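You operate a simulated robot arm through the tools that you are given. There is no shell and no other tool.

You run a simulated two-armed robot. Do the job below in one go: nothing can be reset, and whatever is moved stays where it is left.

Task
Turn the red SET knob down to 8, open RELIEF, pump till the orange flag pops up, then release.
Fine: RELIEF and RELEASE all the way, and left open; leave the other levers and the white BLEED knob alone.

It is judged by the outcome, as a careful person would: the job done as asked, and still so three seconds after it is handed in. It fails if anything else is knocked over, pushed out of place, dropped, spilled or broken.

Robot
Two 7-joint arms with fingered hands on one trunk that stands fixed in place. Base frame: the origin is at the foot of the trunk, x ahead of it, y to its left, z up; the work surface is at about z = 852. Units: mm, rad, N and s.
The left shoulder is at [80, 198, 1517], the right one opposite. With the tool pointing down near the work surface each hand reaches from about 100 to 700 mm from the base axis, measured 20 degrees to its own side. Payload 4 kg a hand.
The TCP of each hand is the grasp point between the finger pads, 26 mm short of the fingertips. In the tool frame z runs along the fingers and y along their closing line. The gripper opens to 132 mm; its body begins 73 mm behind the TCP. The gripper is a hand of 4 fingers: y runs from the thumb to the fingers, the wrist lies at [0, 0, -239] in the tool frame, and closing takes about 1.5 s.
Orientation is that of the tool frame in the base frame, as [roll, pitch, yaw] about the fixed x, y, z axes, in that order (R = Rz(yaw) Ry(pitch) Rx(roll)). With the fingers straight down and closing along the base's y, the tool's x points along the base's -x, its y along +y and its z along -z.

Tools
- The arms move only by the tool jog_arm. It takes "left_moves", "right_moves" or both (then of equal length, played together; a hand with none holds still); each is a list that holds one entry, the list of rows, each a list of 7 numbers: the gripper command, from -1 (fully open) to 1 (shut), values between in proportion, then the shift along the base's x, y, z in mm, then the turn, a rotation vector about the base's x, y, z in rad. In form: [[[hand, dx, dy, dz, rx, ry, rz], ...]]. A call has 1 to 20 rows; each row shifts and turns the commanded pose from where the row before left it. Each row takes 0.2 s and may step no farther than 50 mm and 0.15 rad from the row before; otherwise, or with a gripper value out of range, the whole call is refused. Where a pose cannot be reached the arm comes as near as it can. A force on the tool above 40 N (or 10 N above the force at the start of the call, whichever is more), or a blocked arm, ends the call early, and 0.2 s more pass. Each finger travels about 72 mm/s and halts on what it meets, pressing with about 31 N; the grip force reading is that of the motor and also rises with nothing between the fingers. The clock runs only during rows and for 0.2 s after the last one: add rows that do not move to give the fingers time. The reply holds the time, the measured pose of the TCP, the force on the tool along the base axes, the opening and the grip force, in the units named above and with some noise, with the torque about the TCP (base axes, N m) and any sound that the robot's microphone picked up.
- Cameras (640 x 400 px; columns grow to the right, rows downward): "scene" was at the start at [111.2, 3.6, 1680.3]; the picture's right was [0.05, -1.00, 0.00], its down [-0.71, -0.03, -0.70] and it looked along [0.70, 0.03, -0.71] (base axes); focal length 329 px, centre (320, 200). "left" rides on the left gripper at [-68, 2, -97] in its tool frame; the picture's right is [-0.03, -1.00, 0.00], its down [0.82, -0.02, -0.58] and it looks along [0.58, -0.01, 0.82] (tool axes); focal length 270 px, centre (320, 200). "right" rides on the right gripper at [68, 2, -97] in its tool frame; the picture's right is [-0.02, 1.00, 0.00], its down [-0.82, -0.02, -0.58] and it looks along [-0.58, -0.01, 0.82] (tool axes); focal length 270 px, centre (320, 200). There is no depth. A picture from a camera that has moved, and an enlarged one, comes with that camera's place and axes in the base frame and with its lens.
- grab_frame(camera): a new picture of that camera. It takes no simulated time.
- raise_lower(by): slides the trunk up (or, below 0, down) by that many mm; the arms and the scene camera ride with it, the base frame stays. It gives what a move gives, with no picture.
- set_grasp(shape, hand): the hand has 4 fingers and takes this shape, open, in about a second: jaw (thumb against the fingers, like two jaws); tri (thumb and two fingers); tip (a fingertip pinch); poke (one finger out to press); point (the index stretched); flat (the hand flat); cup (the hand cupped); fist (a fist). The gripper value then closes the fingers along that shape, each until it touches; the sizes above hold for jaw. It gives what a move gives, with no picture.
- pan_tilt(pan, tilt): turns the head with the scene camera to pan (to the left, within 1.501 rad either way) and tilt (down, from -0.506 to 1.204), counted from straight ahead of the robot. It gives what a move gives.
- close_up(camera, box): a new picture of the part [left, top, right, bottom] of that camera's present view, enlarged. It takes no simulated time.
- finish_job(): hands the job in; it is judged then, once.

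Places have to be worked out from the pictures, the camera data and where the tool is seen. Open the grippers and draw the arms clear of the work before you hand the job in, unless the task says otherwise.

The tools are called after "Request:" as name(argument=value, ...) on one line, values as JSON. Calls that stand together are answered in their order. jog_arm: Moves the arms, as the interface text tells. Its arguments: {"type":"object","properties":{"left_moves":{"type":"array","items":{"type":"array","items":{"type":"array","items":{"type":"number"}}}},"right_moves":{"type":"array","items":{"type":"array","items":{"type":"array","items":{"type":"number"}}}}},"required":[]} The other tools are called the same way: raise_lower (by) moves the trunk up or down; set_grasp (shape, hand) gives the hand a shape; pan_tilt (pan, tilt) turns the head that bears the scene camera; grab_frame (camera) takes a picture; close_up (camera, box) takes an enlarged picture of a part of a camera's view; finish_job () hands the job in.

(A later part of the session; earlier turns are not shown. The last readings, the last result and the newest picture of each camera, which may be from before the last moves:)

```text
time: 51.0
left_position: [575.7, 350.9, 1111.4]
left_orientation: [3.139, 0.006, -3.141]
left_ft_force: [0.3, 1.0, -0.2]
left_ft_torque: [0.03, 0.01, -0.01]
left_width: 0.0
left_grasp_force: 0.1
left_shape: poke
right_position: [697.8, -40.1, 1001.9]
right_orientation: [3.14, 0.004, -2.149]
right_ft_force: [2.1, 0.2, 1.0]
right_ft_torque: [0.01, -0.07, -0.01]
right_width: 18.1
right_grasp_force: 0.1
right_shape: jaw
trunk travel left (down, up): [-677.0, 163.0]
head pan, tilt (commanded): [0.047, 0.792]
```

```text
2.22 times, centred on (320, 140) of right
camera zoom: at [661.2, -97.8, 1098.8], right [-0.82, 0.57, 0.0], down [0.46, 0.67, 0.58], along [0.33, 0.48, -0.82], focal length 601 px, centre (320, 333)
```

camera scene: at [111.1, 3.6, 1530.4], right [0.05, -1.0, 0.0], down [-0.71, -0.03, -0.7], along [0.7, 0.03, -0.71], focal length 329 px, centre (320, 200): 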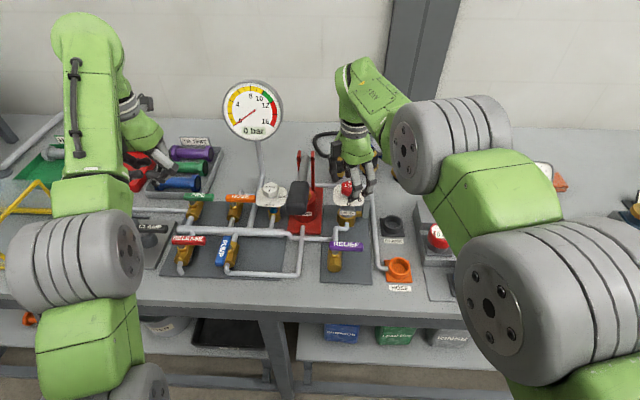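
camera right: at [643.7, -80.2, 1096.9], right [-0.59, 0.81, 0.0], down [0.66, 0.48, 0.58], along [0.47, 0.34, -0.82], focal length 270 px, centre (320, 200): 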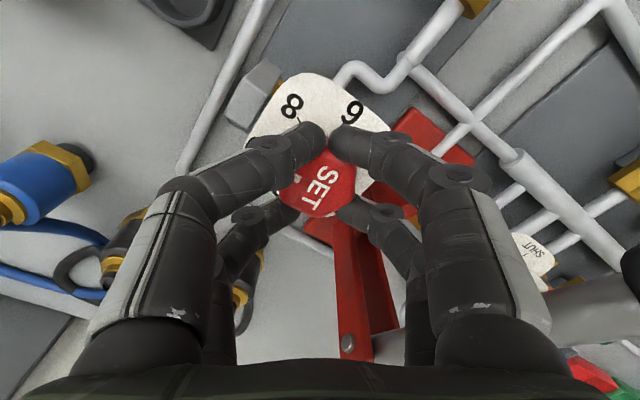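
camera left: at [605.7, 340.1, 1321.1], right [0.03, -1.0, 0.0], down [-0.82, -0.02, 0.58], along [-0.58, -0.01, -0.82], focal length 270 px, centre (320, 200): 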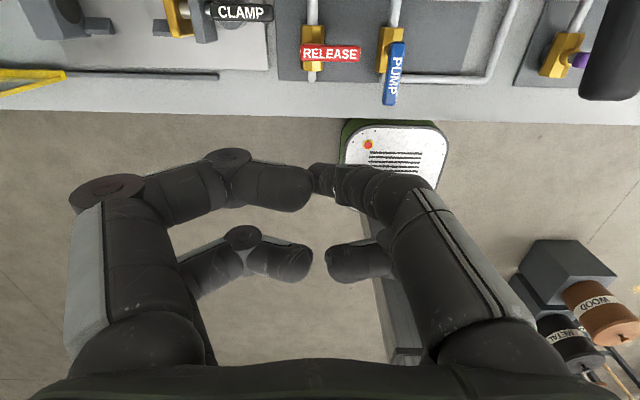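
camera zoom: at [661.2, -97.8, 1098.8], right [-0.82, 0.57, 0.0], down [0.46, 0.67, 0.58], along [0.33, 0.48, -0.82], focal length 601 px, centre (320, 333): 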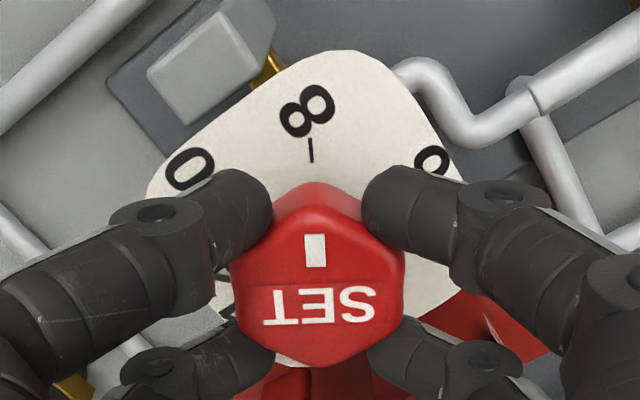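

The knob followed; I compute the mark at ≈60.7°, right at 8. I back off slightly, then open slowly.

Request:
jog_arm(right_moves=[[[0.74, 0, 0, 0, 0, 0, 0.02], [0.72, 0, 0, 0, 0, 0, 0.02], [0.68, 0, 0, 0, 0, 0, 0], [0.62, 0, 0, 0, 0, 0, 0], [0.5, 0, 0, 0, 0, 0, 0], [0.4, 0, 0, 0, 0, 0, 0], [0.3, 0, 0, 0, 0, 0, 0], [0.2, 0, 0, 0, 0, 0, 0], [0.2, 0, 0, 0, 0, 0, 0]]])

Request:
close_up(camera="right", box=[200, 50, 440, 230])

```text
time: 53.0
left_position: [575.4, 351.5, 1111.9]
left_orientation: [3.138, 0.007, -3.141]
left_ft_force: [-0.4, 0.0, -0.6]
left_ft_torque: [-0.01, 0.0, 0.04]
left_width: 0.0
left_grasp_force: 0.0
left_shape: poke
right_position: [697.9, -39.9, 1001.2]
right_orientation: [3.14, 0.002, -2.106]
right_ft_force: [-0.5, 0.1, 0.1]
right_ft_torque: [0.05, 0.01, -0.03]
right_width: 52.4
right_grasp_force: 0.1
right_shape: jaw
trunk travel left (down, up): [-677.0, 163.0]
head pan, tilt (commanded): [0.047, 0.792]
```

```text
2.22 times, centred on (320, 140) of right
camera zoom: at [663.5, -99.3, 1099.0], right [-0.85, 0.53, 0.0], down [0.44, 0.69, 0.58], along [0.31, 0.49, -0.82], focal length 601 px, centre (320, 333)
```

zoom: 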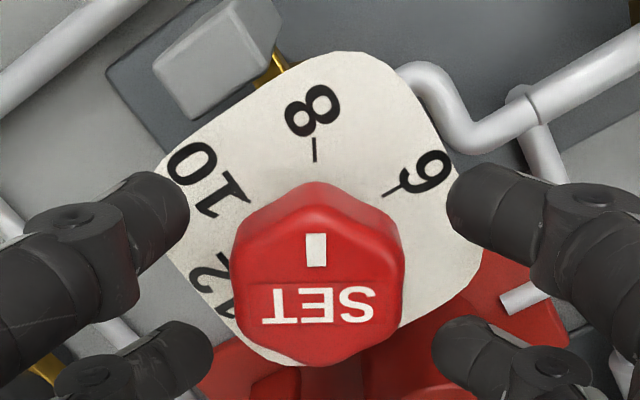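

It held at about 61–62° (≈8.05). I lift straight up to get a cleaner reading from above.

Request:
jog_arm(right_moves=[[[0.12, 0, 0, 15, 0, 0, 0], [0.12, 0, 0, 20, 0, 0, 0], [0.12, 0, 0, 20, 0, 0, 0], [0.12, 0, 0, 20, 0, 0, 0], [0.12, 0, 0, 0, 0, 0, 0]]])

Request:
close_up(camera="right", box=[240, 40, 400, 160])

Request:
close_up(camera="scene", box=[320, 160, 380, 210])

```text
time: 54.1
left_position: [575.0, 350.3, 1111.5]
left_orientation: [3.138, 0.006, -3.141]
left_ft_force: [-0.1, -0.4, 0.0]
left_ft_torque: [0.0, -0.02, 0.02]
left_width: 0.0
left_grasp_force: 0.0
left_shape: poke
right_position: [699.2, -41.2, 1076.6]
right_orientation: [3.14, 0.001, -2.107]
right_ft_force: [-0.4, 0.0, -0.5]
right_ft_torque: [0.03, -0.02, 0.0]
right_width: 57.5
right_grasp_force: 0.0
right_shape: jaw
trunk travel left (down, up): [-677.0, 163.0]
head pan, tilt (commanded): [0.047, 0.792]
```

```text
3.33 times, centred on (320, 100) of right
camera zoom: at [663.4, -99.3, 1174.0], right [-0.85, 0.53, 0.0], down [0.44, 0.69, 0.58], along [0.31, 0.49, -0.82], focal length 901 px, centre (320, 533)
```

zoom: 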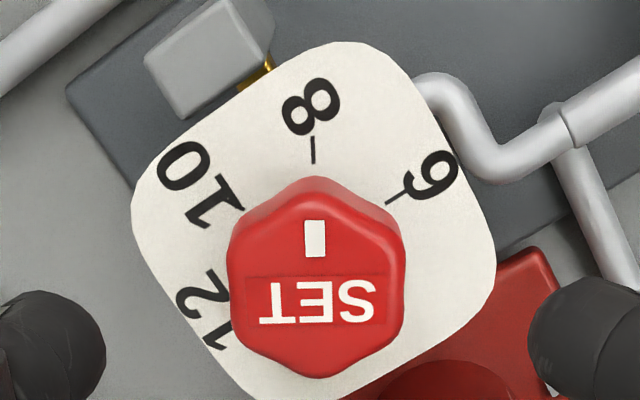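

```text
8.00 times, centred on (350, 185) of scene
camera zoom: at [111.2, 3.6, 1530.3], right [0.05, -1.0, 0.0], down [-0.71, -0.03, -0.7], along [0.7, 0.03, -0.71], focal length 2629 px, centre (80, 320)
```

zoom: 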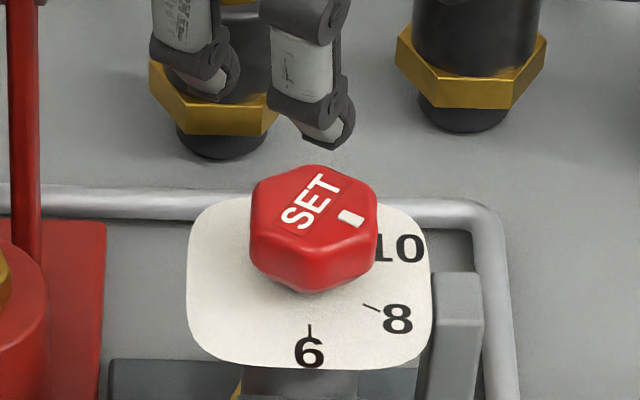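

The mark now lines up with the 8 tick in both views. Next is RELIEF: I move the right hand back over the lever, at z≈1080, and shape it to "poke".

Request:
jog_arm(right_moves=[[[0.12, -30, -8, 5, 0, 0, 0], [0.12, -40, -8, 0, 0, 0, 0.1], [0.12, -40, -8, 0, 0, 0, 0.1], [0.12, -40, 0, 0, 0, 0, 0.1], [0.12, -20, 0, 0, 0, 0, 0.1], [0.12, 0, 0, 0, 0, 0, 0.1]]])

Request:
set_grasp(hand="right", shape="poke")

Request:
grab_frame(camera="right")

Request:
grab_frame(camera="scene")

```text
time: 55.5
left_position: [575.5, 349.9, 1111.1]
left_orientation: [3.136, 0.006, -3.141]
left_ft_force: [0.0, -0.1, -0.1]
left_ft_torque: [0.01, -0.04, 0.03]
left_width: 0.0
left_grasp_force: 0.1
left_shape: poke
right_position: [686.1, -39.3, 1082.1]
right_orientation: [3.133, -0.006, -1.882]
right_ft_force: [-0.3, -0.1, 1.3]
right_ft_torque: [0.02, 0.03, -0.03]
right_width: 57.7
right_grasp_force: 0.1
right_shape: jaw
right hand out of reach, approached as far as the arm can: row 1, 2, 3, 4, 5
trunk travel left (down, up): [-677.0, 163.0]
head pan, tilt (commanded): [0.047, 0.792]
```

```text
time: 56.5
left_position: [574.5, 350.0, 1112.0]
left_orientation: [3.139, 0.006, -3.14]
left_ft_force: [-0.2, -1.0, -0.4]
left_ft_torque: [0.02, 0.03, 0.0]
left_width: 0.0
left_grasp_force: 0.0
left_shape: poke
right_position: [686.3, -36.0, 1081.0]
right_orientation: [3.133, -0.006, -1.883]
right_ft_force: [0.4, 0.3, 0.2]
right_ft_torque: [0.01, -0.02, 0.0]
right_width: 0.0
right_grasp_force: 0.0
right_shape: poke
trunk travel left (down, up): [-677.0, 163.0]
head pan, tilt (commanded): [0.047, 0.792]
```

```text
taken
camera right: at [665.1, -102.9, 1178.9], right [-0.94, 0.33, 0.01], down [0.28, 0.77, 0.57], along [0.18, 0.54, -0.82], focal length 270 px, centre (320, 200)
```

right: 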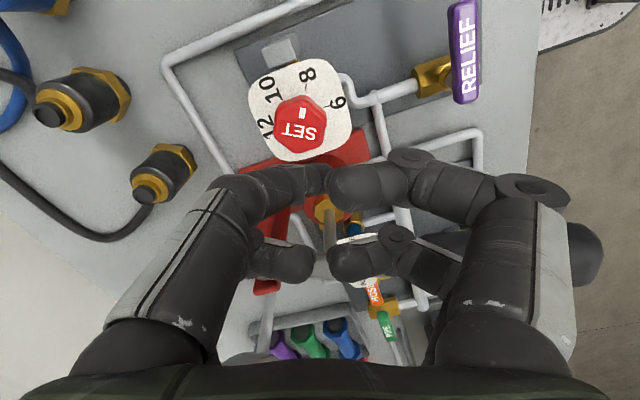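

```text
taken
camera scene: at [111.1, 3.6, 1530.3], right [0.05, -1.0, 0.0], down [-0.71, -0.03, -0.7], along [0.7, 0.03, -0.71], focal length 329 px, centre (320, 200)
```

scene: 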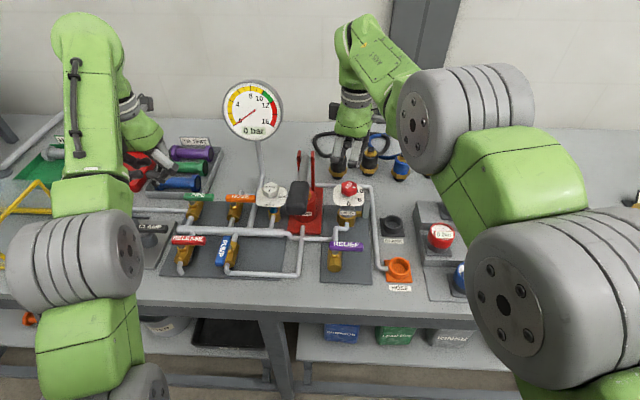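

The arm could not retreat in x from here (a joint limit of the current elbow posture). I try moving sideways to -y first, which also clears the pump.

Request:
jog_arm(right_moves=[[[-1, 0, -20, 0, 0, 0, 0], [-1, 0, -20, 0, 0, 0, 0], [-1, -10, -10, 0, 0, 0, 0], [-1, -10, -10, 0, 0, 0, 0], [-1, -20, 0, 0, 0, 0, 0]]])

```text
time: 57.6
left_position: [574.9, 350.2, 1111.0]
left_orientation: [3.138, 0.007, -3.141]
left_ft_force: [-0.1, -0.2, -0.8]
left_ft_torque: [0.0, 0.01, 0.0]
left_width: 0.0
left_grasp_force: 0.1
left_shape: poke
right_position: [696.6, -89.5, 1084.8]
right_orientation: [3.129, -0.007, -1.881]
right_ft_force: [-0.2, -0.2, 0.2]
right_ft_torque: [0.01, 0.02, 0.0]
right_width: 0.0
right_grasp_force: 0.1
right_shape: poke
right hand out of reach, approached as far as the arm can: row 1, 2, 3, 4, 5
trunk travel left (down, up): [-677.0, 163.0]
head pan, tilt (commanded): [0.047, 0.792]
```

Distances suggest the elbow flipped through straight when I hit the reach limit earlier. I stretch the arm out again in free space (toward +x at y≈-90, z≈1085) and come back to let it bend the right way.

Request:
jog_arm(right_moves=[[[-1, 20, -5, 0, 0, 0, 0], [-1, 20, -5, 0, 0, 0, 0], [-1, 20, 0, 0, 0, 0, 0], [-1, 20, 0, 0, 0, 0, 0], [-1, 0, 0, 0, 0, 0, 0], [-1, -20, 0, 0, 0, 0, 0], [-1, -20, 0, 0, 0, 0, 0], [-1, -20, 0, 0, 0, 0, 0], [-1, -20, 0, 0, 0, 0, 0], [-1, -20, 0, 0, 0, 0, 0], [-1, -20, 0, 0, 0, 0, 0]]])

Request:
grab_frame(camera="scene")

```text
time: 60.0
left_position: [574.5, 350.5, 1111.7]
left_orientation: [3.139, 0.011, -3.141]
left_ft_force: [-0.8, -0.2, 0.0]
left_ft_torque: [0.02, -0.02, -0.02]
left_width: 0.0
left_grasp_force: 0.0
left_shape: poke
right_position: [593.3, -92.4, 1084.6]
right_orientation: [3.133, -0.005, -1.881]
right_ft_force: [0.4, 0.2, -0.4]
right_ft_torque: [-0.03, -0.06, 0.01]
right_width: 0.0
right_grasp_force: 0.1
right_shape: poke
right hand out of reach, approached as far as the arm can: row 2, 3, 4
trunk travel left (down, up): [-677.0, 163.0]
head pan, tilt (commanded): [0.047, 0.792]
```

```text
taken
camera scene: at [109.9, 3.6, 1530.5], right [0.05, -1.0, 0.0], down [-0.71, -0.03, -0.7], along [0.7, 0.03, -0.71], focal length 329 px, centre (320, 200)
```

scene: 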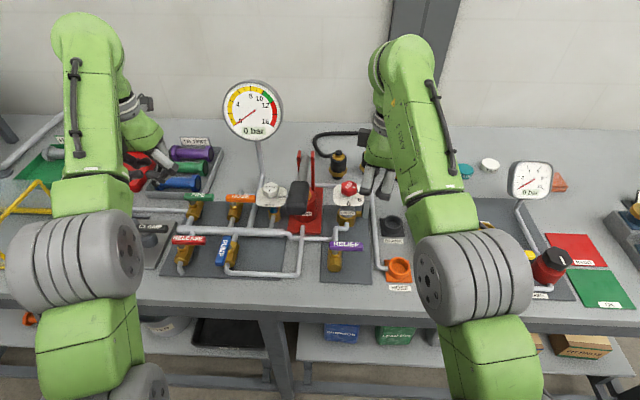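

The elbow is back to normal. Now I look at the RELIEF lever with the right hand camera.

Request:
grab_frame(camera="right")

Request:
close_up(camera="scene", box=[290, 170, 410, 300])

```text
taken
camera right: at [572.3, -157.5, 1181.4], right [-0.94, 0.33, 0.01], down [0.28, 0.77, 0.57], along [0.18, 0.54, -0.82], focal length 270 px, centre (320, 200)
```

right: 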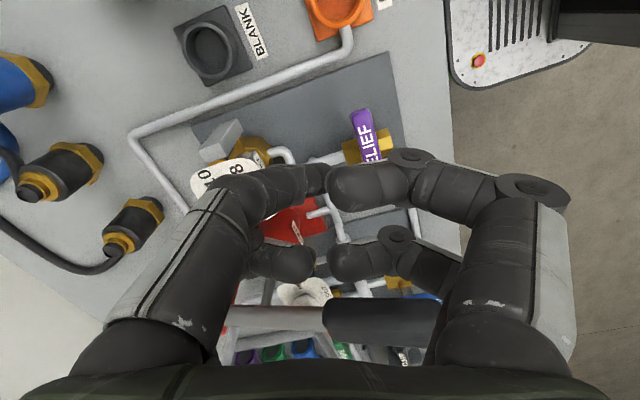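

```text
3.08 times, centred on (350, 235) of scene
camera zoom: at [109.9, 3.6, 1530.5], right [0.05, -1.0, 0.0], down [-0.71, -0.03, -0.7], along [0.7, 0.03, -0.71], focal length 1011 px, centre (228, 92)
```

zoom: 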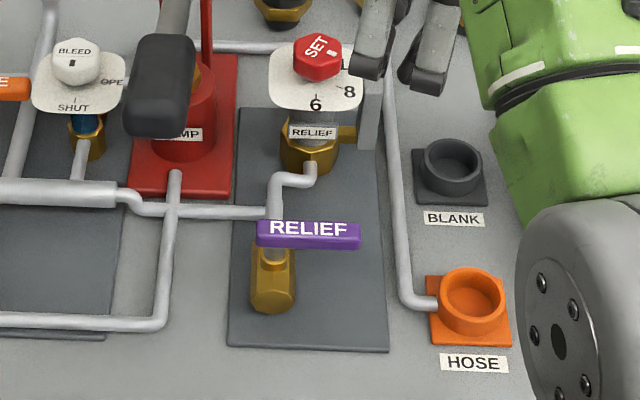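

I zoom on the poking hand in the scene view to see how the index sticks out relative to the other fingers.

Request:
close_up(camera="scene", box=[340, 130, 440, 210])

Request:
close_up(camera="right", box=[180, 120, 480, 300])

```text
5.00 times, centred on (390, 170) of scene
camera zoom: at [109.9, 3.6, 1530.5], right [0.05, -1.0, 0.0], down [-0.71, -0.03, -0.7], along [0.7, 0.03, -0.71], focal length 1643 px, centre (-30, 350)
```

zoom: 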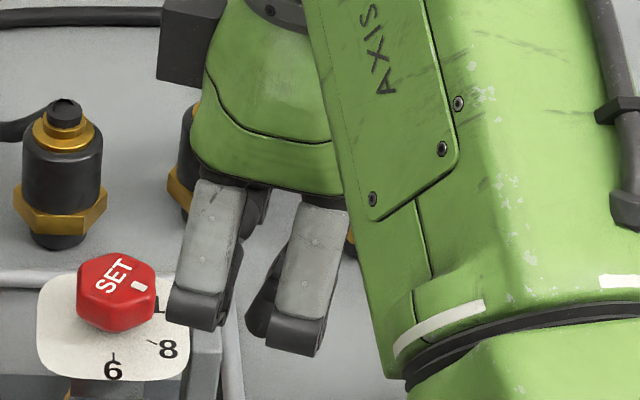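

```text
2.13 times, centred on (330, 210) of right
camera zoom: at [572.3, -157.5, 1181.4], right [-0.94, 0.33, 0.01], down [0.28, 0.77, 0.57], along [0.18, 0.54, -0.82], focal length 577 px, centre (299, 179)
```

zoom: 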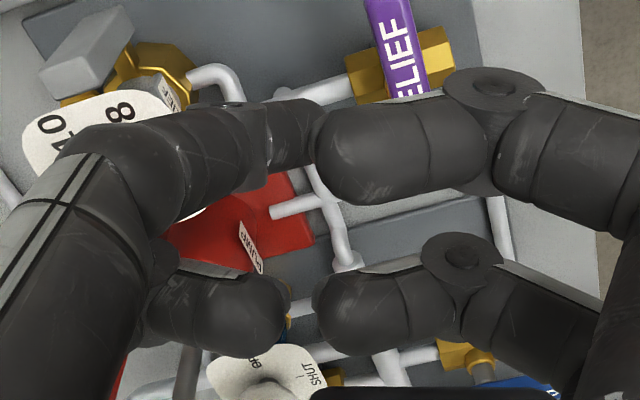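

The index reaches well beyond the curled fingers, slanting in from the tool's -y side. I turn to yaw 45° so it slants away from the lever, and come down behind (+x side of) the lever's free end at about (590, -62).

Request:
jog_arm(right_moves=[[[-1, -0.8, 7.6, -21, 0, 0, -0.119], [-1, -0.8, 7.6, -21, 0, 0, -0.119], [-1, -0.8, 7.6, -21, 0, 0, -0.119], [-1, -0.8, 7.6, -21, 0, 0, -0.119], [-1, 0, 0, 0, 0, 0, 0]]])

Request:
close_up(camera="scene", box=[300, 140, 440, 270])

Request:
grab_frame(camera="right")

```text
time: 61.2
left_position: [574.3, 350.5, 1114.0]
left_orientation: [3.138, 0.009, 3.141]
left_ft_force: [-0.4, -1.1, 0.1]
left_ft_torque: [-0.01, -0.03, 0.01]
left_width: 0.0
left_grasp_force: 0.2
left_shape: poke
right_position: [591.7, -62.6, 1000.1]
right_orientation: [3.133, -0.006, -2.358]
right_ft_force: [0.0, -0.3, -0.1]
right_ft_torque: [0.02, 0.02, -0.01]
right_width: 0.0
right_grasp_force: 0.0
right_shape: poke
trunk travel left (down, up): [-677.0, 163.0]
head pan, tilt (commanded): [0.047, 0.792]
```

```text
3.08 times, centred on (370, 205) of scene
camera zoom: at [110.8, 3.6, 1530.4], right [0.05, -1.0, 0.0], down [-0.71, -0.03, -0.7], along [0.7, 0.03, -0.71], focal length 1011 px, centre (166, 185)
```

zoom: 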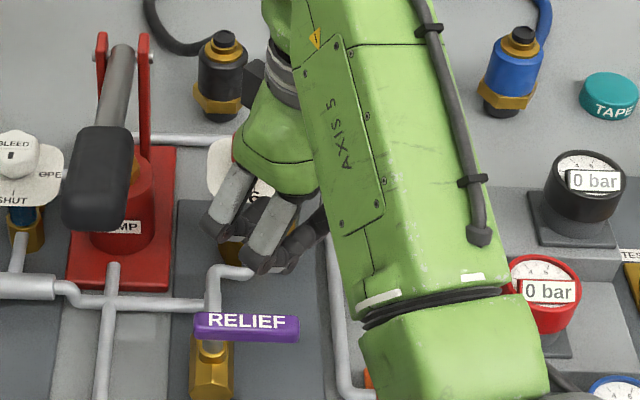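

```text
taken
camera right: at [543.0, -110.2, 1096.8], right [-0.69, 0.73, 0.01], down [0.6, 0.56, 0.57], along [0.41, 0.4, -0.82], focal length 270 px, centre (320, 200)
```

right: 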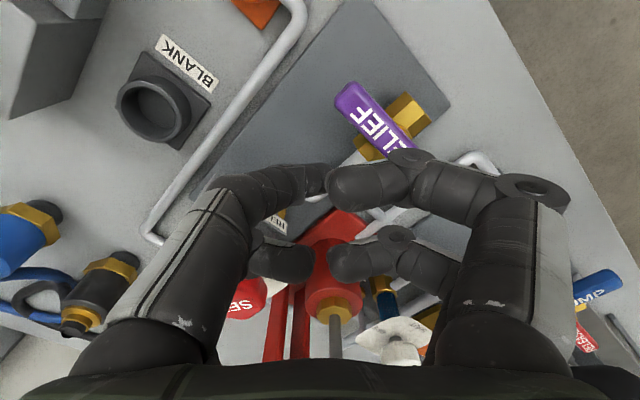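

Let me zoom in to see the index tip against the lever.

Request:
close_up(camera="scene", box=[355, 195, 415, 240])

Request:
close_up(camera="right", box=[270, 70, 450, 240])

```text
8.89 times, centred on (385, 218) of scene
camera zoom: at [110.8, 3.6, 1530.4], right [0.05, -1.0, 0.0], down [-0.71, -0.03, -0.7], along [0.7, 0.03, -0.71], focal length 2921 px, centre (-258, 44)
```

zoom: 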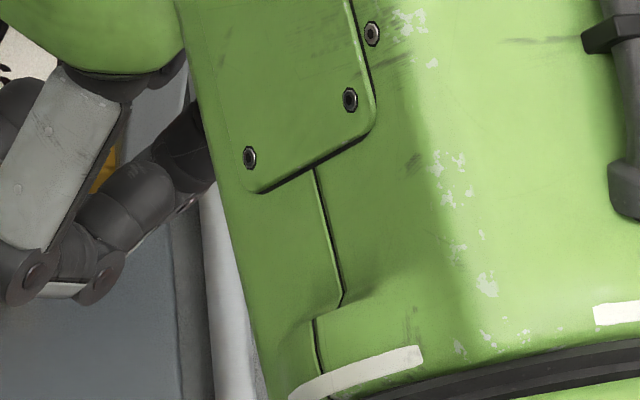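

```text
2.35 times, centred on (360, 155) of right
camera zoom: at [543.0, -110.2, 1096.8], right [-0.69, 0.73, 0.01], down [0.6, 0.56, 0.57], along [0.41, 0.4, -0.82], focal length 636 px, centre (226, 306)
```

zoom: 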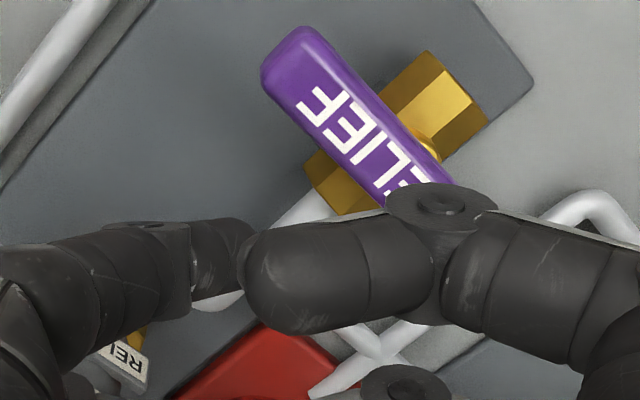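

Index tip is near TCP + (-1, +6, -26); the lever bar spans x≈553–567, y≈-73…+2 with its pivot near (556, -13). I lower the tip behind the bar at (586, -60).

Request:
jog_arm(right_moves=[[[-1, -3, -3, -10, 0, 0, 0], [-1, -1, -1, -10, 0, 0, 0], [-1, 0, 0, -10, 0, 0, 0], [-1, 0, 0, -10, 0, 0, 0], [-1, 0, 0, -10, 0, 0, 0], [-1, 0, 0, 0, 0, 0, 0]]])

Request:
close_up(camera="right", box=[270, 70, 450, 240])

Request:
close_up(camera="scene", box=[310, 180, 410, 270])

```text
time: 62.6
left_position: [574.1, 349.8, 1111.5]
left_orientation: [3.138, 0.008, 3.141]
left_ft_force: [-0.5, 0.8, -0.2]
left_ft_torque: [0.0, -0.01, -0.03]
left_width: 0.3
left_grasp_force: 0.0
left_shape: poke
right_position: [586.8, -66.4, 949.1]
right_orientation: [3.133, -0.006, -2.357]
right_ft_force: [-0.5, 0.0, -0.3]
right_ft_torque: [-0.02, -0.04, 0.03]
right_width: 0.0
right_grasp_force: 0.1
right_shape: poke
trunk travel left (down, up): [-677.0, 163.0]
head pan, tilt (commanded): [0.047, 0.792]
```

```text
2.35 times, centred on (360, 155) of right
camera zoom: at [539.0, -114.0, 1046.2], right [-0.69, 0.73, 0.01], down [0.6, 0.56, 0.57], along [0.41, 0.4, -0.82], focal length 636 px, centre (226, 306)
```

zoom: 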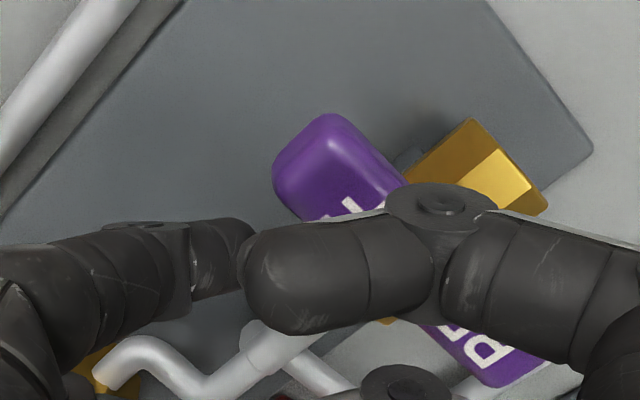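

```text
4.44 times, centred on (360, 225) of scene
camera zoom: at [111.1, 3.7, 1530.3], right [0.05, -1.0, 0.0], down [-0.71, -0.03, -0.7], along [0.7, 0.03, -0.71], focal length 1461 px, centre (142, 89)
```

zoom: 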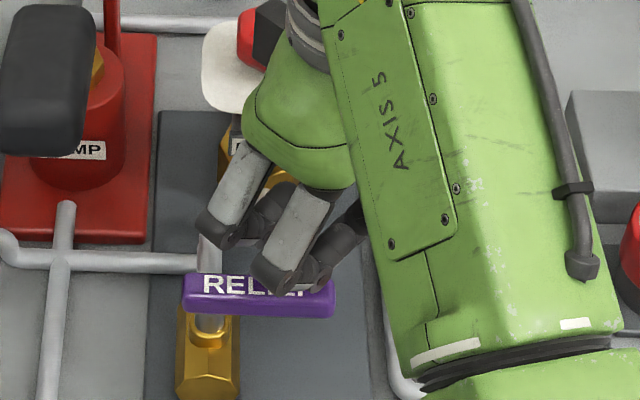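

The tip hangs behind the bar with clearance. I push toward -x along the lever's arc, first to about 30°, and check that it moves.

Request:
jog_arm(right_moves=[[[-1, -6, 0, 0, 0, 0, 0], [-1, -5.5, 0, 0, 0, 0, 0], [-1, -6.4, -1.2, 0, 0, 0, 0], [-1, -6.3, -1.2, 0, 0, 0, 0], [-1, -6.5, 0.4, 0, 0, 0, 0], [-1, -6.4, 0.5, 0, 0, 0, 0], [-1, 0, 0, 0, 0, 0, 0]]])

Request:
close_up(camera="right", box=[270, 70, 450, 240])

Request:
close_up(camera="scene", box=[310, 180, 410, 270])

```text
time: 64.2
left_position: [574.5, 350.4, 1111.7]
left_orientation: [3.138, 0.008, -3.14]
left_ft_force: [0.5, -0.4, -0.6]
left_ft_torque: [-0.03, 0.02, 0.01]
left_width: 0.0
left_grasp_force: 0.1
left_shape: poke
right_position: [548.9, -67.7, 949.0]
right_orientation: [3.134, -0.005, -2.358]
right_ft_force: [-0.6, -1.0, -0.4]
right_ft_torque: [0.01, 0.04, -0.01]
right_width: 0.0
right_grasp_force: 0.1
right_shape: poke
trunk travel left (down, up): [-677.0, 163.0]
head pan, tilt (commanded): [0.047, 0.792]
```

```text
2.35 times, centred on (360, 155) of right
camera zoom: at [501.8, -115.5, 1046.9], right [-0.69, 0.73, 0.01], down [0.6, 0.56, 0.57], along [0.41, 0.4, -0.82], focal length 636 px, centre (226, 306)
```

zoom: 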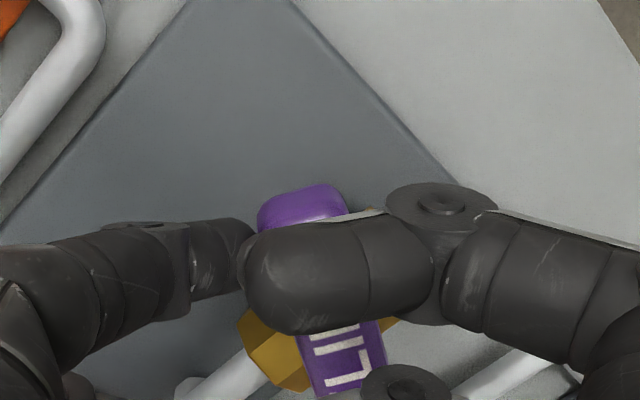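

```text
4.44 times, centred on (360, 225) of scene
camera zoom: at [111.2, 3.6, 1530.3], right [0.05, -1.0, 0.0], down [-0.71, -0.03, -0.7], along [0.7, 0.03, -0.71], focal length 1461 px, centre (142, 89)
```

zoom: 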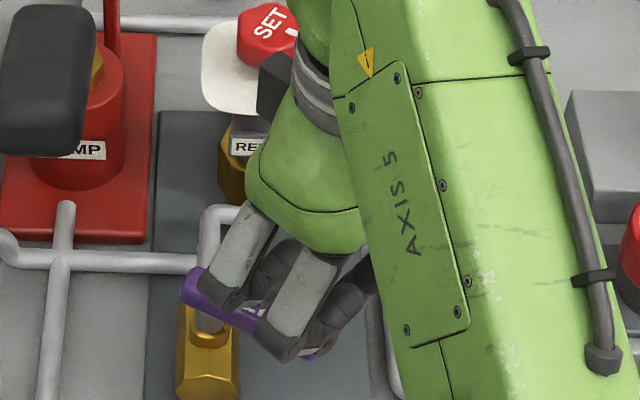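

The lever follows easily, turned about 30°. I continue the arc to ~90°.

Request:
jog_arm(right_moves=[[[-1, -6.1, 2.1, 0, 0, 0, 0], [-1, -6, 2.2, 0, 0, 0, 0], [-1, -5.4, 3.6, 0, 0, 0, 0], [-1, -5.4, 3.7, 0, 0, 0, 0], [-1, -4.2, 4.8, 0, 0, 0, 0], [-1, -4.2, 4.9, 0, 0, 0, 0], [-1, -2.8, 5.8, 0, 0, 0, 0], [-1, -2.8, 5.9, 0, 0, 0, 0], [-1, 0, 0, 0, 0, 0, 0]]])

Request:
close_up(camera="right", box=[220, 70, 480, 240])

Request:
close_up(camera="scene", box=[310, 200, 410, 290])

```text
time: 66.2
left_position: [575.6, 350.5, 1111.1]
left_orientation: [3.137, 0.007, 3.141]
left_ft_force: [0.2, 0.4, -0.2]
left_ft_torque: [0.03, -0.02, -0.03]
left_width: 0.0
left_grasp_force: 0.1
left_shape: poke
right_position: [513.7, -34.8, 948.3]
right_orientation: [3.132, -0.006, -2.357]
right_ft_force: [0.0, -0.5, 0.9]
right_ft_torque: [0.02, 0.02, 0.02]
right_width: 0.0
right_grasp_force: 0.1
right_shape: poke
trunk travel left (down, up): [-677.0, 163.0]
head pan, tilt (commanded): [0.047, 0.792]
```

```text
2.35 times, centred on (350, 155) of right
camera zoom: at [465.4, -82.6, 1046.3], right [-0.69, 0.73, 0.01], down [0.6, 0.56, 0.57], along [0.41, 0.4, -0.82], focal length 636 px, centre (249, 306)
```

zoom: 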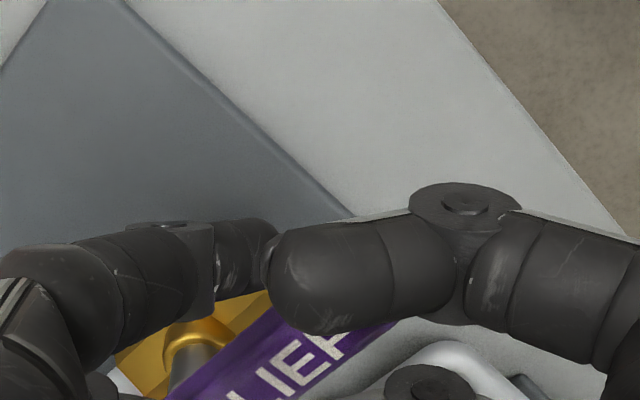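

```text
4.44 times, centred on (360, 245) of scene
camera zoom: at [111.1, 3.6, 1530.3], right [0.05, -1.0, 0.0], down [-0.71, -0.03, -0.7], along [0.7, 0.03, -0.71], focal length 1461 px, centre (142, 0)
```

zoom: 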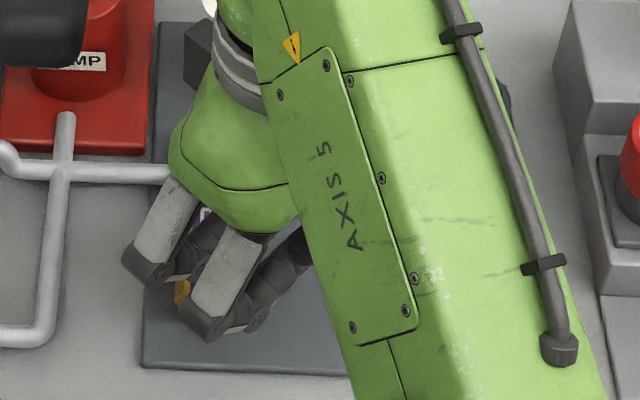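

The lever is near the in-line position. I press on further in +y to feel for the end stop.

Request:
jog_arm(right_moves=[[[-1, -0.5, 3, 0, 0, 0, 0], [-1, 0, 3, 0, 0, 0, 0], [-1, 0, 0, 0, 0, 0, 0]]])

Request:
close_up(camera="right", box=[220, 120, 480, 290])

```text
time: 67.0
left_position: [574.8, 350.5, 1111.8]
left_orientation: [3.138, 0.007, -3.14]
left_ft_force: [-0.2, 0.4, 0.6]
left_ft_torque: [0.03, 0.01, -0.01]
left_width: 0.0
left_grasp_force: 0.0
left_shape: poke
right_position: [512.1, -28.9, 948.7]
right_orientation: [3.132, -0.006, -2.355]
right_ft_force: [0.6, -0.4, -0.4]
right_ft_torque: [0.03, 0.01, 0.02]
right_width: 0.0
right_grasp_force: 0.0
right_shape: poke
trunk travel left (down, up): [-677.0, 163.0]
head pan, tilt (commanded): [0.047, 0.792]
```

```text
2.35 times, centred on (350, 205) of right
camera zoom: at [465.2, -76.5, 1046.3], right [-0.69, 0.73, 0.01], down [0.6, 0.56, 0.57], along [0.41, 0.4, -0.82], focal length 636 px, centre (249, 188)
```

zoom: 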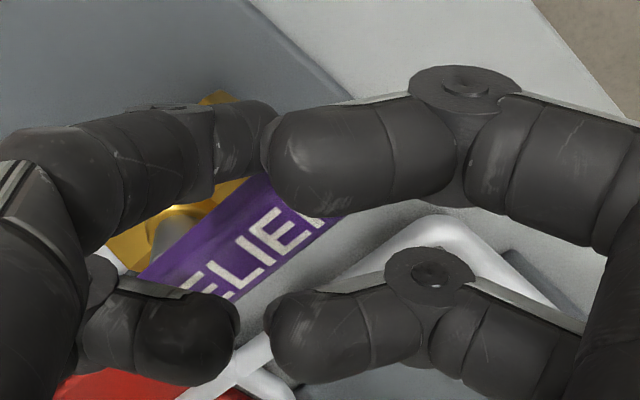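

No stop force yet. I keep pressing +y in small steps until the force rises.

Request:
jog_arm(right_moves=[[[-1, 0, 3, 0, 0, 0, 0], [-1, 0, 3, 0, 0, 0, 0], [-1, 0, 0, 0, 0, 0, 0]]])

Request:
close_up(camera="right", box=[220, 120, 480, 290])

Request:
grab_frame(camera="left")

```text
time: 67.8
left_position: [573.0, 349.3, 1112.2]
left_orientation: [3.135, 0.007, -3.14]
left_ft_force: [0.8, 0.5, 0.2]
left_ft_torque: [-0.01, -0.01, -0.01]
left_width: 0.3
left_grasp_force: 0.0
left_shape: poke
right_position: [512.9, -25.4, 948.2]
right_orientation: [3.134, -0.005, -2.36]
right_ft_force: [0.0, -7.3, 0.3]
right_ft_torque: [-0.15, 0.03, -0.01]
right_width: 0.1
right_grasp_force: 0.1
right_shape: poke
trunk travel left (down, up): [-677.0, 163.0]
head pan, tilt (commanded): [0.047, 0.792]
```

```text
2.35 times, centred on (350, 205) of right
camera zoom: at [465.0, -71.9, 1046.3], right [-0.69, 0.73, 0.01], down [0.6, 0.56, 0.57], along [0.41, 0.4, -0.82], focal length 636 px, centre (249, 188)
```

zoom: 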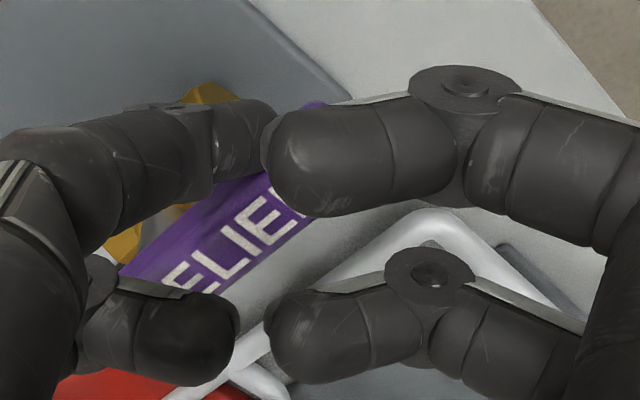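

```text
taken
camera left: at [642.9, 351.0, 1208.6], right [0.02, -1.0, 0.0], down [-0.82, -0.02, 0.57], along [-0.57, -0.01, -0.82], focal length 270 px, centre (320, 200)
```

left: 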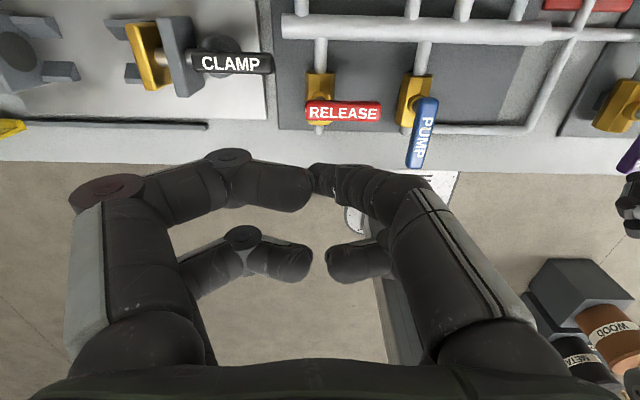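

A reaction of 7 N appeared: likely the stop. One more small push to confirm.

Request:
jog_arm(right_moves=[[[-1, 0, 1.5, 0, 0, 0, 0], [-1, 0, 1.5, 0, 0, 0, 0], [-1, 0, 0, 0, 0, 0, 0]]])

Request:
close_up(camera="right", box=[220, 120, 480, 290])

```text
time: 68.7
left_position: [574.9, 347.5, 1112.1]
left_orientation: [3.135, 0.01, 3.142]
left_ft_force: [-1.6, 0.1, 0.6]
left_ft_torque: [-0.03, -0.02, -0.02]
left_width: 0.0
left_grasp_force: 0.0
left_shape: poke
right_position: [513.2, -23.2, 948.6]
right_orientation: [3.132, -0.004, -2.359]
right_ft_force: [-0.5, -18.5, 2.7]
right_ft_torque: [-0.38, 0.02, -0.03]
right_width: 0.0
right_grasp_force: 0.0
right_shape: poke
trunk travel left (down, up): [-677.0, 163.0]
head pan, tilt (commanded): [0.047, 0.792]
```

```text
2.35 times, centred on (350, 205) of right
camera zoom: at [464.5, -71.0, 1046.5], right [-0.69, 0.73, 0.01], down [0.6, 0.56, 0.57], along [0.41, 0.4, -0.82], focal length 636 px, centre (249, 188)
```

zoom: 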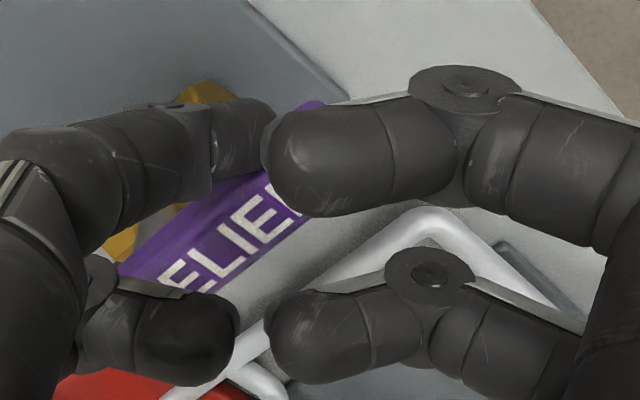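

That is the hard stop (18 N with no motion). I back away in -y, lift clear, and verify the lever.

Request:
jog_arm(right_moves=[[[-1, 0, -5, 0, 0, 0, 0], [-1, 0, -12, 0, 0, 0, 0], [-1, 0, -15, 5, 0, 0, 0], [-1, 0, -15, 25, 0, 0, 0], [-1, 0, -20, 40, 0, 0, 0], [-1, 0, -25, 40, 0, 0, 0], [-1, 0, -30, 20, 0, 0, 0], [-1, 0, -30, 0, 0, 0, 0], [-1, 0, 0, 0, 0, 0, 0]]])

Request:
grab_frame(camera="scene")

Request:
close_up(camera="scene", box=[230, 130, 410, 290])

```text
time: 70.7
left_position: [575.4, 350.5, 1112.4]
left_orientation: [3.137, 0.007, -3.14]
left_ft_force: [-0.1, -0.4, 0.8]
left_ft_torque: [0.02, -0.02, 0.03]
left_width: 0.0
left_grasp_force: 0.0
left_shape: poke
right_position: [551.1, -165.4, 1062.1]
right_orientation: [3.133, -0.007, -2.358]
right_ft_force: [0.8, -0.1, -0.5]
right_ft_torque: [-0.06, -0.01, 0.02]
right_width: 0.0
right_grasp_force: 0.1
right_shape: poke
right hand out of reach, approached as far as the arm can: row 6, 7
trunk travel left (down, up): [-677.0, 163.0]
head pan, tilt (commanded): [0.047, 0.792]
```

```text
taken
camera scene: at [111.2, 3.9, 1530.3], right [0.05, -1.0, 0.0], down [-0.71, -0.03, -0.7], along [0.7, 0.03, -0.71], focal length 329 px, centre (320, 200)
```

scene: 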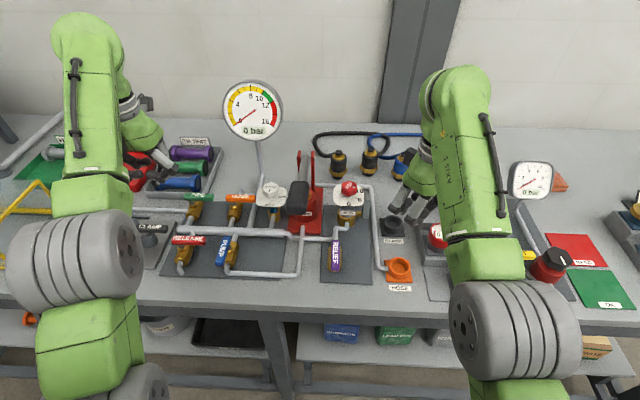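

```text
2.50 times, centred on (320, 210) of scene
camera zoom: at [111.2, 3.9, 1530.3], right [0.05, -1.0, 0.0], down [-0.71, -0.03, -0.7], along [0.7, 0.03, -0.71], focal length 822 px, centre (320, 175)
```

zoom: 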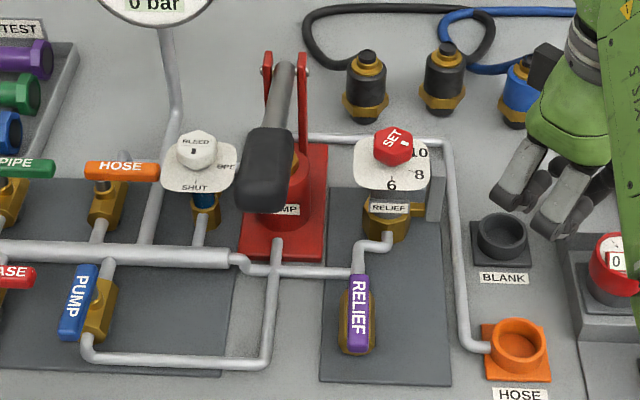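

RELIEF now lies in line with its pipe, fully open, and SET still reads 8. Next the pump: I shape the left hand to jaw and bring it above the pump grip at about (595, 68), staying at z≈1150.

Request:
set_grasp(hand="left", shape="jaw")

Request:
jog_arm(left_moves=[[[-0.3, 5, -20, 15, 0, 0, 0], [-0.3, 5, -40, 15, 0, 0, 0], [-0.3, 5, -44, 8, 0, 0, 0], [-0.3, 5, -44, 0, 0, 0, 0], [-0.3, 0, -44, 0, 0, 0, 0], [-0.3, 0, -45, 0, 0, 0, 0], [-0.3, 0, -45, 0, 0, 0, 0], [-0.3, 0, 0, 0, 0, 0, 0]]])

Request:
grab_frame(camera="left")

Request:
grab_frame(camera="scene")

Request:
grab_frame(camera="right")

```text
time: 71.5
left_position: [574.8, 350.9, 1111.7]
left_orientation: [3.138, 0.005, -3.141]
left_ft_force: [0.6, 0.7, 0.5]
left_ft_torque: [0.02, -0.01, -0.01]
left_width: 131.9
left_grasp_force: 0.0
left_shape: jaw
right_position: [551.2, -165.4, 1061.1]
right_orientation: [3.133, -0.004, -2.359]
right_ft_force: [-0.3, 0.1, -0.2]
right_ft_torque: [-0.03, 0.02, 0.02]
right_width: 0.1
right_grasp_force: 0.1
right_shape: poke
trunk travel left (down, up): [-677.0, 163.0]
head pan, tilt (commanded): [0.047, 0.792]
```

```text
time: 73.3
left_position: [613.5, 73.1, 1123.6]
left_orientation: [3.136, 0.011, 3.14]
left_ft_force: [0.5, -0.4, -0.3]
left_ft_torque: [-0.01, 0.02, 0.01]
left_width: 86.0
left_grasp_force: 0.0
left_shape: jaw
left hand out of reach, approached as far as the arm can: row 1, 2, 3
right_position: [551.4, -164.9, 1062.3]
right_orientation: [3.133, -0.007, -2.358]
right_ft_force: [-0.7, 0.3, -0.3]
right_ft_torque: [-0.04, -0.01, 0.01]
right_width: 0.1
right_grasp_force: 0.0
right_shape: poke
trunk travel left (down, up): [-677.0, 163.0]
head pan, tilt (commanded): [0.047, 0.792]
```

```text
taken
camera left: at [681.8, 74.2, 1220.3], right [0.02, -1.0, 0.0], down [-0.82, -0.02, 0.57], along [-0.57, -0.01, -0.82], focal length 270 px, centre (320, 200)
```

left: 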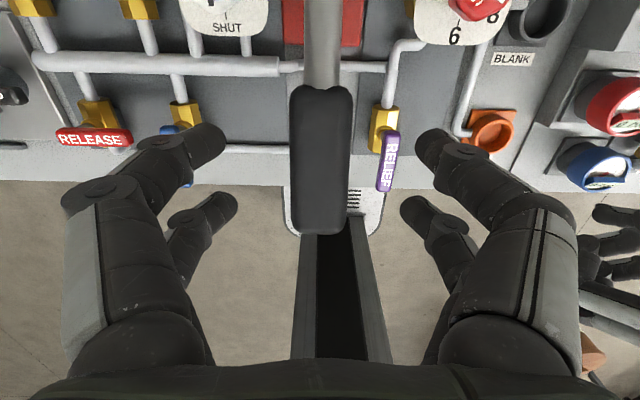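

```text
taken
camera scene: at [111.1, 4.2, 1530.3], right [0.05, -1.0, 0.0], down [-0.71, -0.03, -0.7], along [0.7, 0.03, -0.71], focal length 329 px, centre (320, 200)
```

scene: 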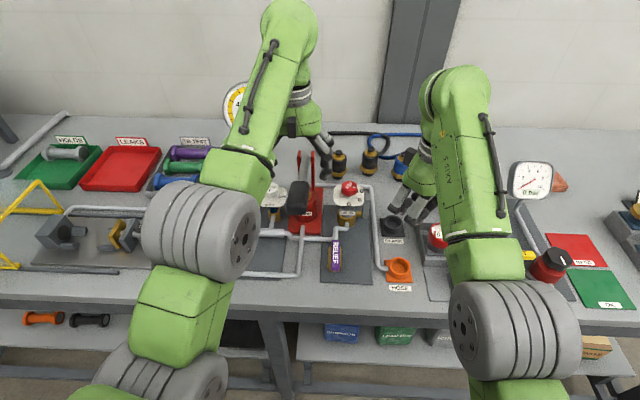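

```text
taken
camera right: at [503.2, -212.1, 1159.4], right [-0.69, 0.73, 0.01], down [0.6, 0.56, 0.57], along [0.41, 0.4, -0.82], focal length 270 px, centre (320, 200)
```

right: 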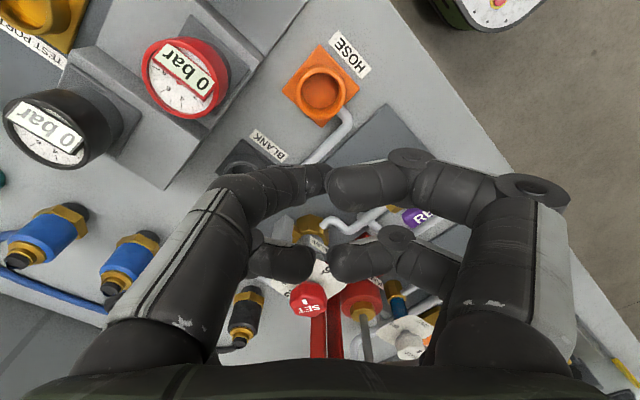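

The left hand is centred over the grip (y≈72; grip axis rises toward me from pivot ≈(776, 72, 1009) to ≈(549, 72, 1053)). I descend around the grip at x≈597 with the fingers 86 mm apart.

Request:
jog_arm(left_moves=[[[-0.3, -8, -0.5, -20, 0, 0, 0], [-0.3, -8, 0, -20, 0, 0, 0], [-0.3, 0, 0, -20, 0, 0, 0], [-0.3, 0, 0, -12, 0, 0, 0], [-0.3, 0, 0, -8, 0, 0, 0], [-0.3, 0, 0, 0, 0, 0, 0]]])

Request:
grab_frame(camera="left")

Request:
close_up(camera="right", box=[220, 200, 520, 380])

```text
time: 74.8
left_position: [599.1, 73.0, 1044.0]
left_orientation: [3.136, 0.007, -3.141]
left_ft_force: [0.0, 0.2, 0.6]
left_ft_torque: [-0.01, 0.02, -0.02]
left_width: 86.4
left_grasp_force: 0.1
left_shape: jaw
right_position: [550.5, -163.3, 1061.4]
right_orientation: [3.132, -0.005, -2.358]
right_ft_force: [-0.2, -0.5, -0.2]
right_ft_torque: [-0.02, -0.04, 0.03]
right_width: 0.2
right_grasp_force: 0.0
right_shape: poke
trunk travel left (down, up): [-677.0, 163.0]
head pan, tilt (commanded): [0.047, 0.792]
```

```text
taken
camera left: at [666.3, 73.9, 1141.0], right [0.03, -1.0, 0.0], down [-0.82, -0.02, 0.57], along [-0.57, -0.01, -0.82], focal length 270 px, centre (320, 200)
```

left: 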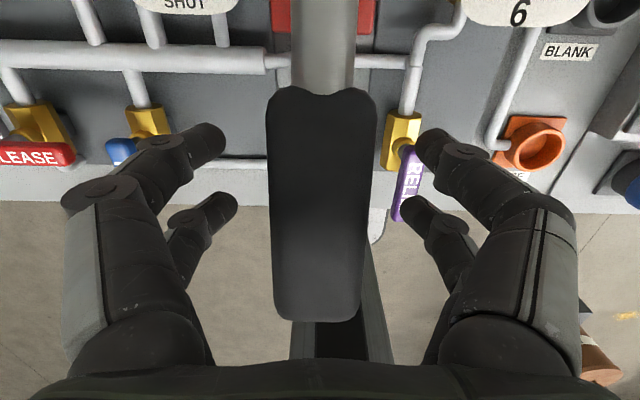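

```text
2.13 times, centred on (370, 290) of right
camera zoom: at [503.2, -212.5, 1159.3], right [-0.69, 0.73, 0.01], down [0.6, 0.56, 0.57], along [0.41, 0.4, -0.82], focal length 577 px, centre (213, 8)
```

zoom: 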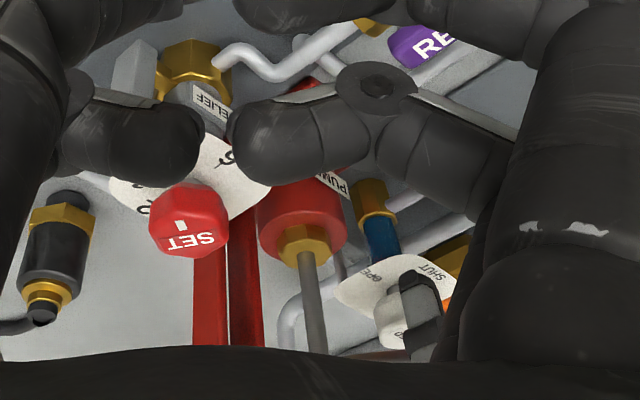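

The grip is centred at the TCP depth. I close the left hand on it.

Request:
jog_arm(left_moves=[[[0, 0, 0, 0, 0, 0, 0], [0.4, 0, 0, 0, 0, 0, 0], [0.6, 0, 0, 0, 0, 0, 0], [0.6, 0, 0, 0, 0, 0, 0], [0.6, 0, 0, 0, 0, 0, 0]]])

Request:
grab_frame(camera="left")

```text
time: 76.0
left_position: [598.0, 72.5, 1041.3]
left_orientation: [3.136, 0.001, 3.141]
left_ft_force: [-9.2, -1.5, -21.9]
left_ft_torque: [-0.12, -0.43, 0.03]
left_width: 29.9
left_grasp_force: 30.9
left_shape: jaw
right_position: [550.5, -166.0, 1060.8]
right_orientation: [3.131, -0.004, -2.358]
right_ft_force: [0.2, -0.8, 0.6]
right_ft_torque: [0.02, 0.01, 0.0]
right_width: 0.0
right_grasp_force: 0.1
right_shape: poke
trunk travel left (down, up): [-677.0, 163.0]
head pan, tilt (commanded): [0.047, 0.792]
```

```text
taken
camera left: at [666.6, 73.6, 1137.3], right [0.02, -1.0, 0.0], down [-0.82, -0.02, 0.58], along [-0.58, -0.01, -0.82], focal length 270 px, centre (320, 200)
```

left: 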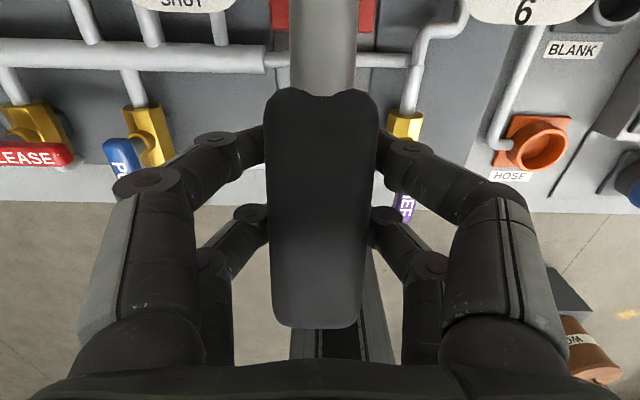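

The fingers wrap slightly under the round grip and pull the hand down (22 N). I lower the hand a few millimetres to relieve that.

Request:
jog_arm(left_moves=[[[0.6, -1, 0, -2, 0, 0, 0], [0.6, -1, 0, -2, 0, 0, 0], [0.6, 0, 0, -2, 0, 0, 0], [0.6, 0, 0, 0, 0, 0, 0]]])

Request:
close_up(camera="right", box=[220, 200, 520, 380])

```text
time: 77.0
left_position: [598.0, 72.0, 1037.6]
left_orientation: [3.139, 0.005, 3.141]
left_ft_force: [-10.4, -1.4, -25.1]
left_ft_torque: [-0.23, -0.06, 0.03]
left_width: 26.5
left_grasp_force: 30.7
left_shape: jaw
right_position: [551.7, -165.2, 1059.8]
right_orientation: [3.132, -0.007, -2.358]
right_ft_force: [-1.1, -0.3, 0.1]
right_ft_torque: [0.0, 0.01, -0.01]
right_width: 0.0
right_grasp_force: 0.0
right_shape: poke
trunk travel left (down, up): [-677.0, 163.0]
head pan, tilt (commanded): [0.047, 0.792]
```

```text
2.13 times, centred on (370, 290) of right
camera zoom: at [504.3, -212.6, 1158.6], right [-0.69, 0.73, 0.01], down [0.6, 0.56, 0.57], along [0.41, 0.4, -0.82], focal length 577 px, centre (213, 8)
```

zoom: 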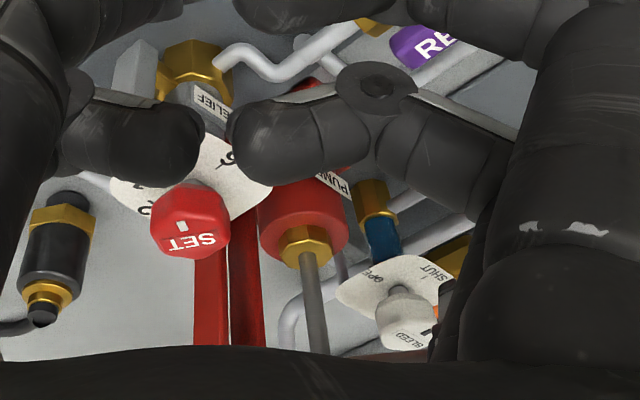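

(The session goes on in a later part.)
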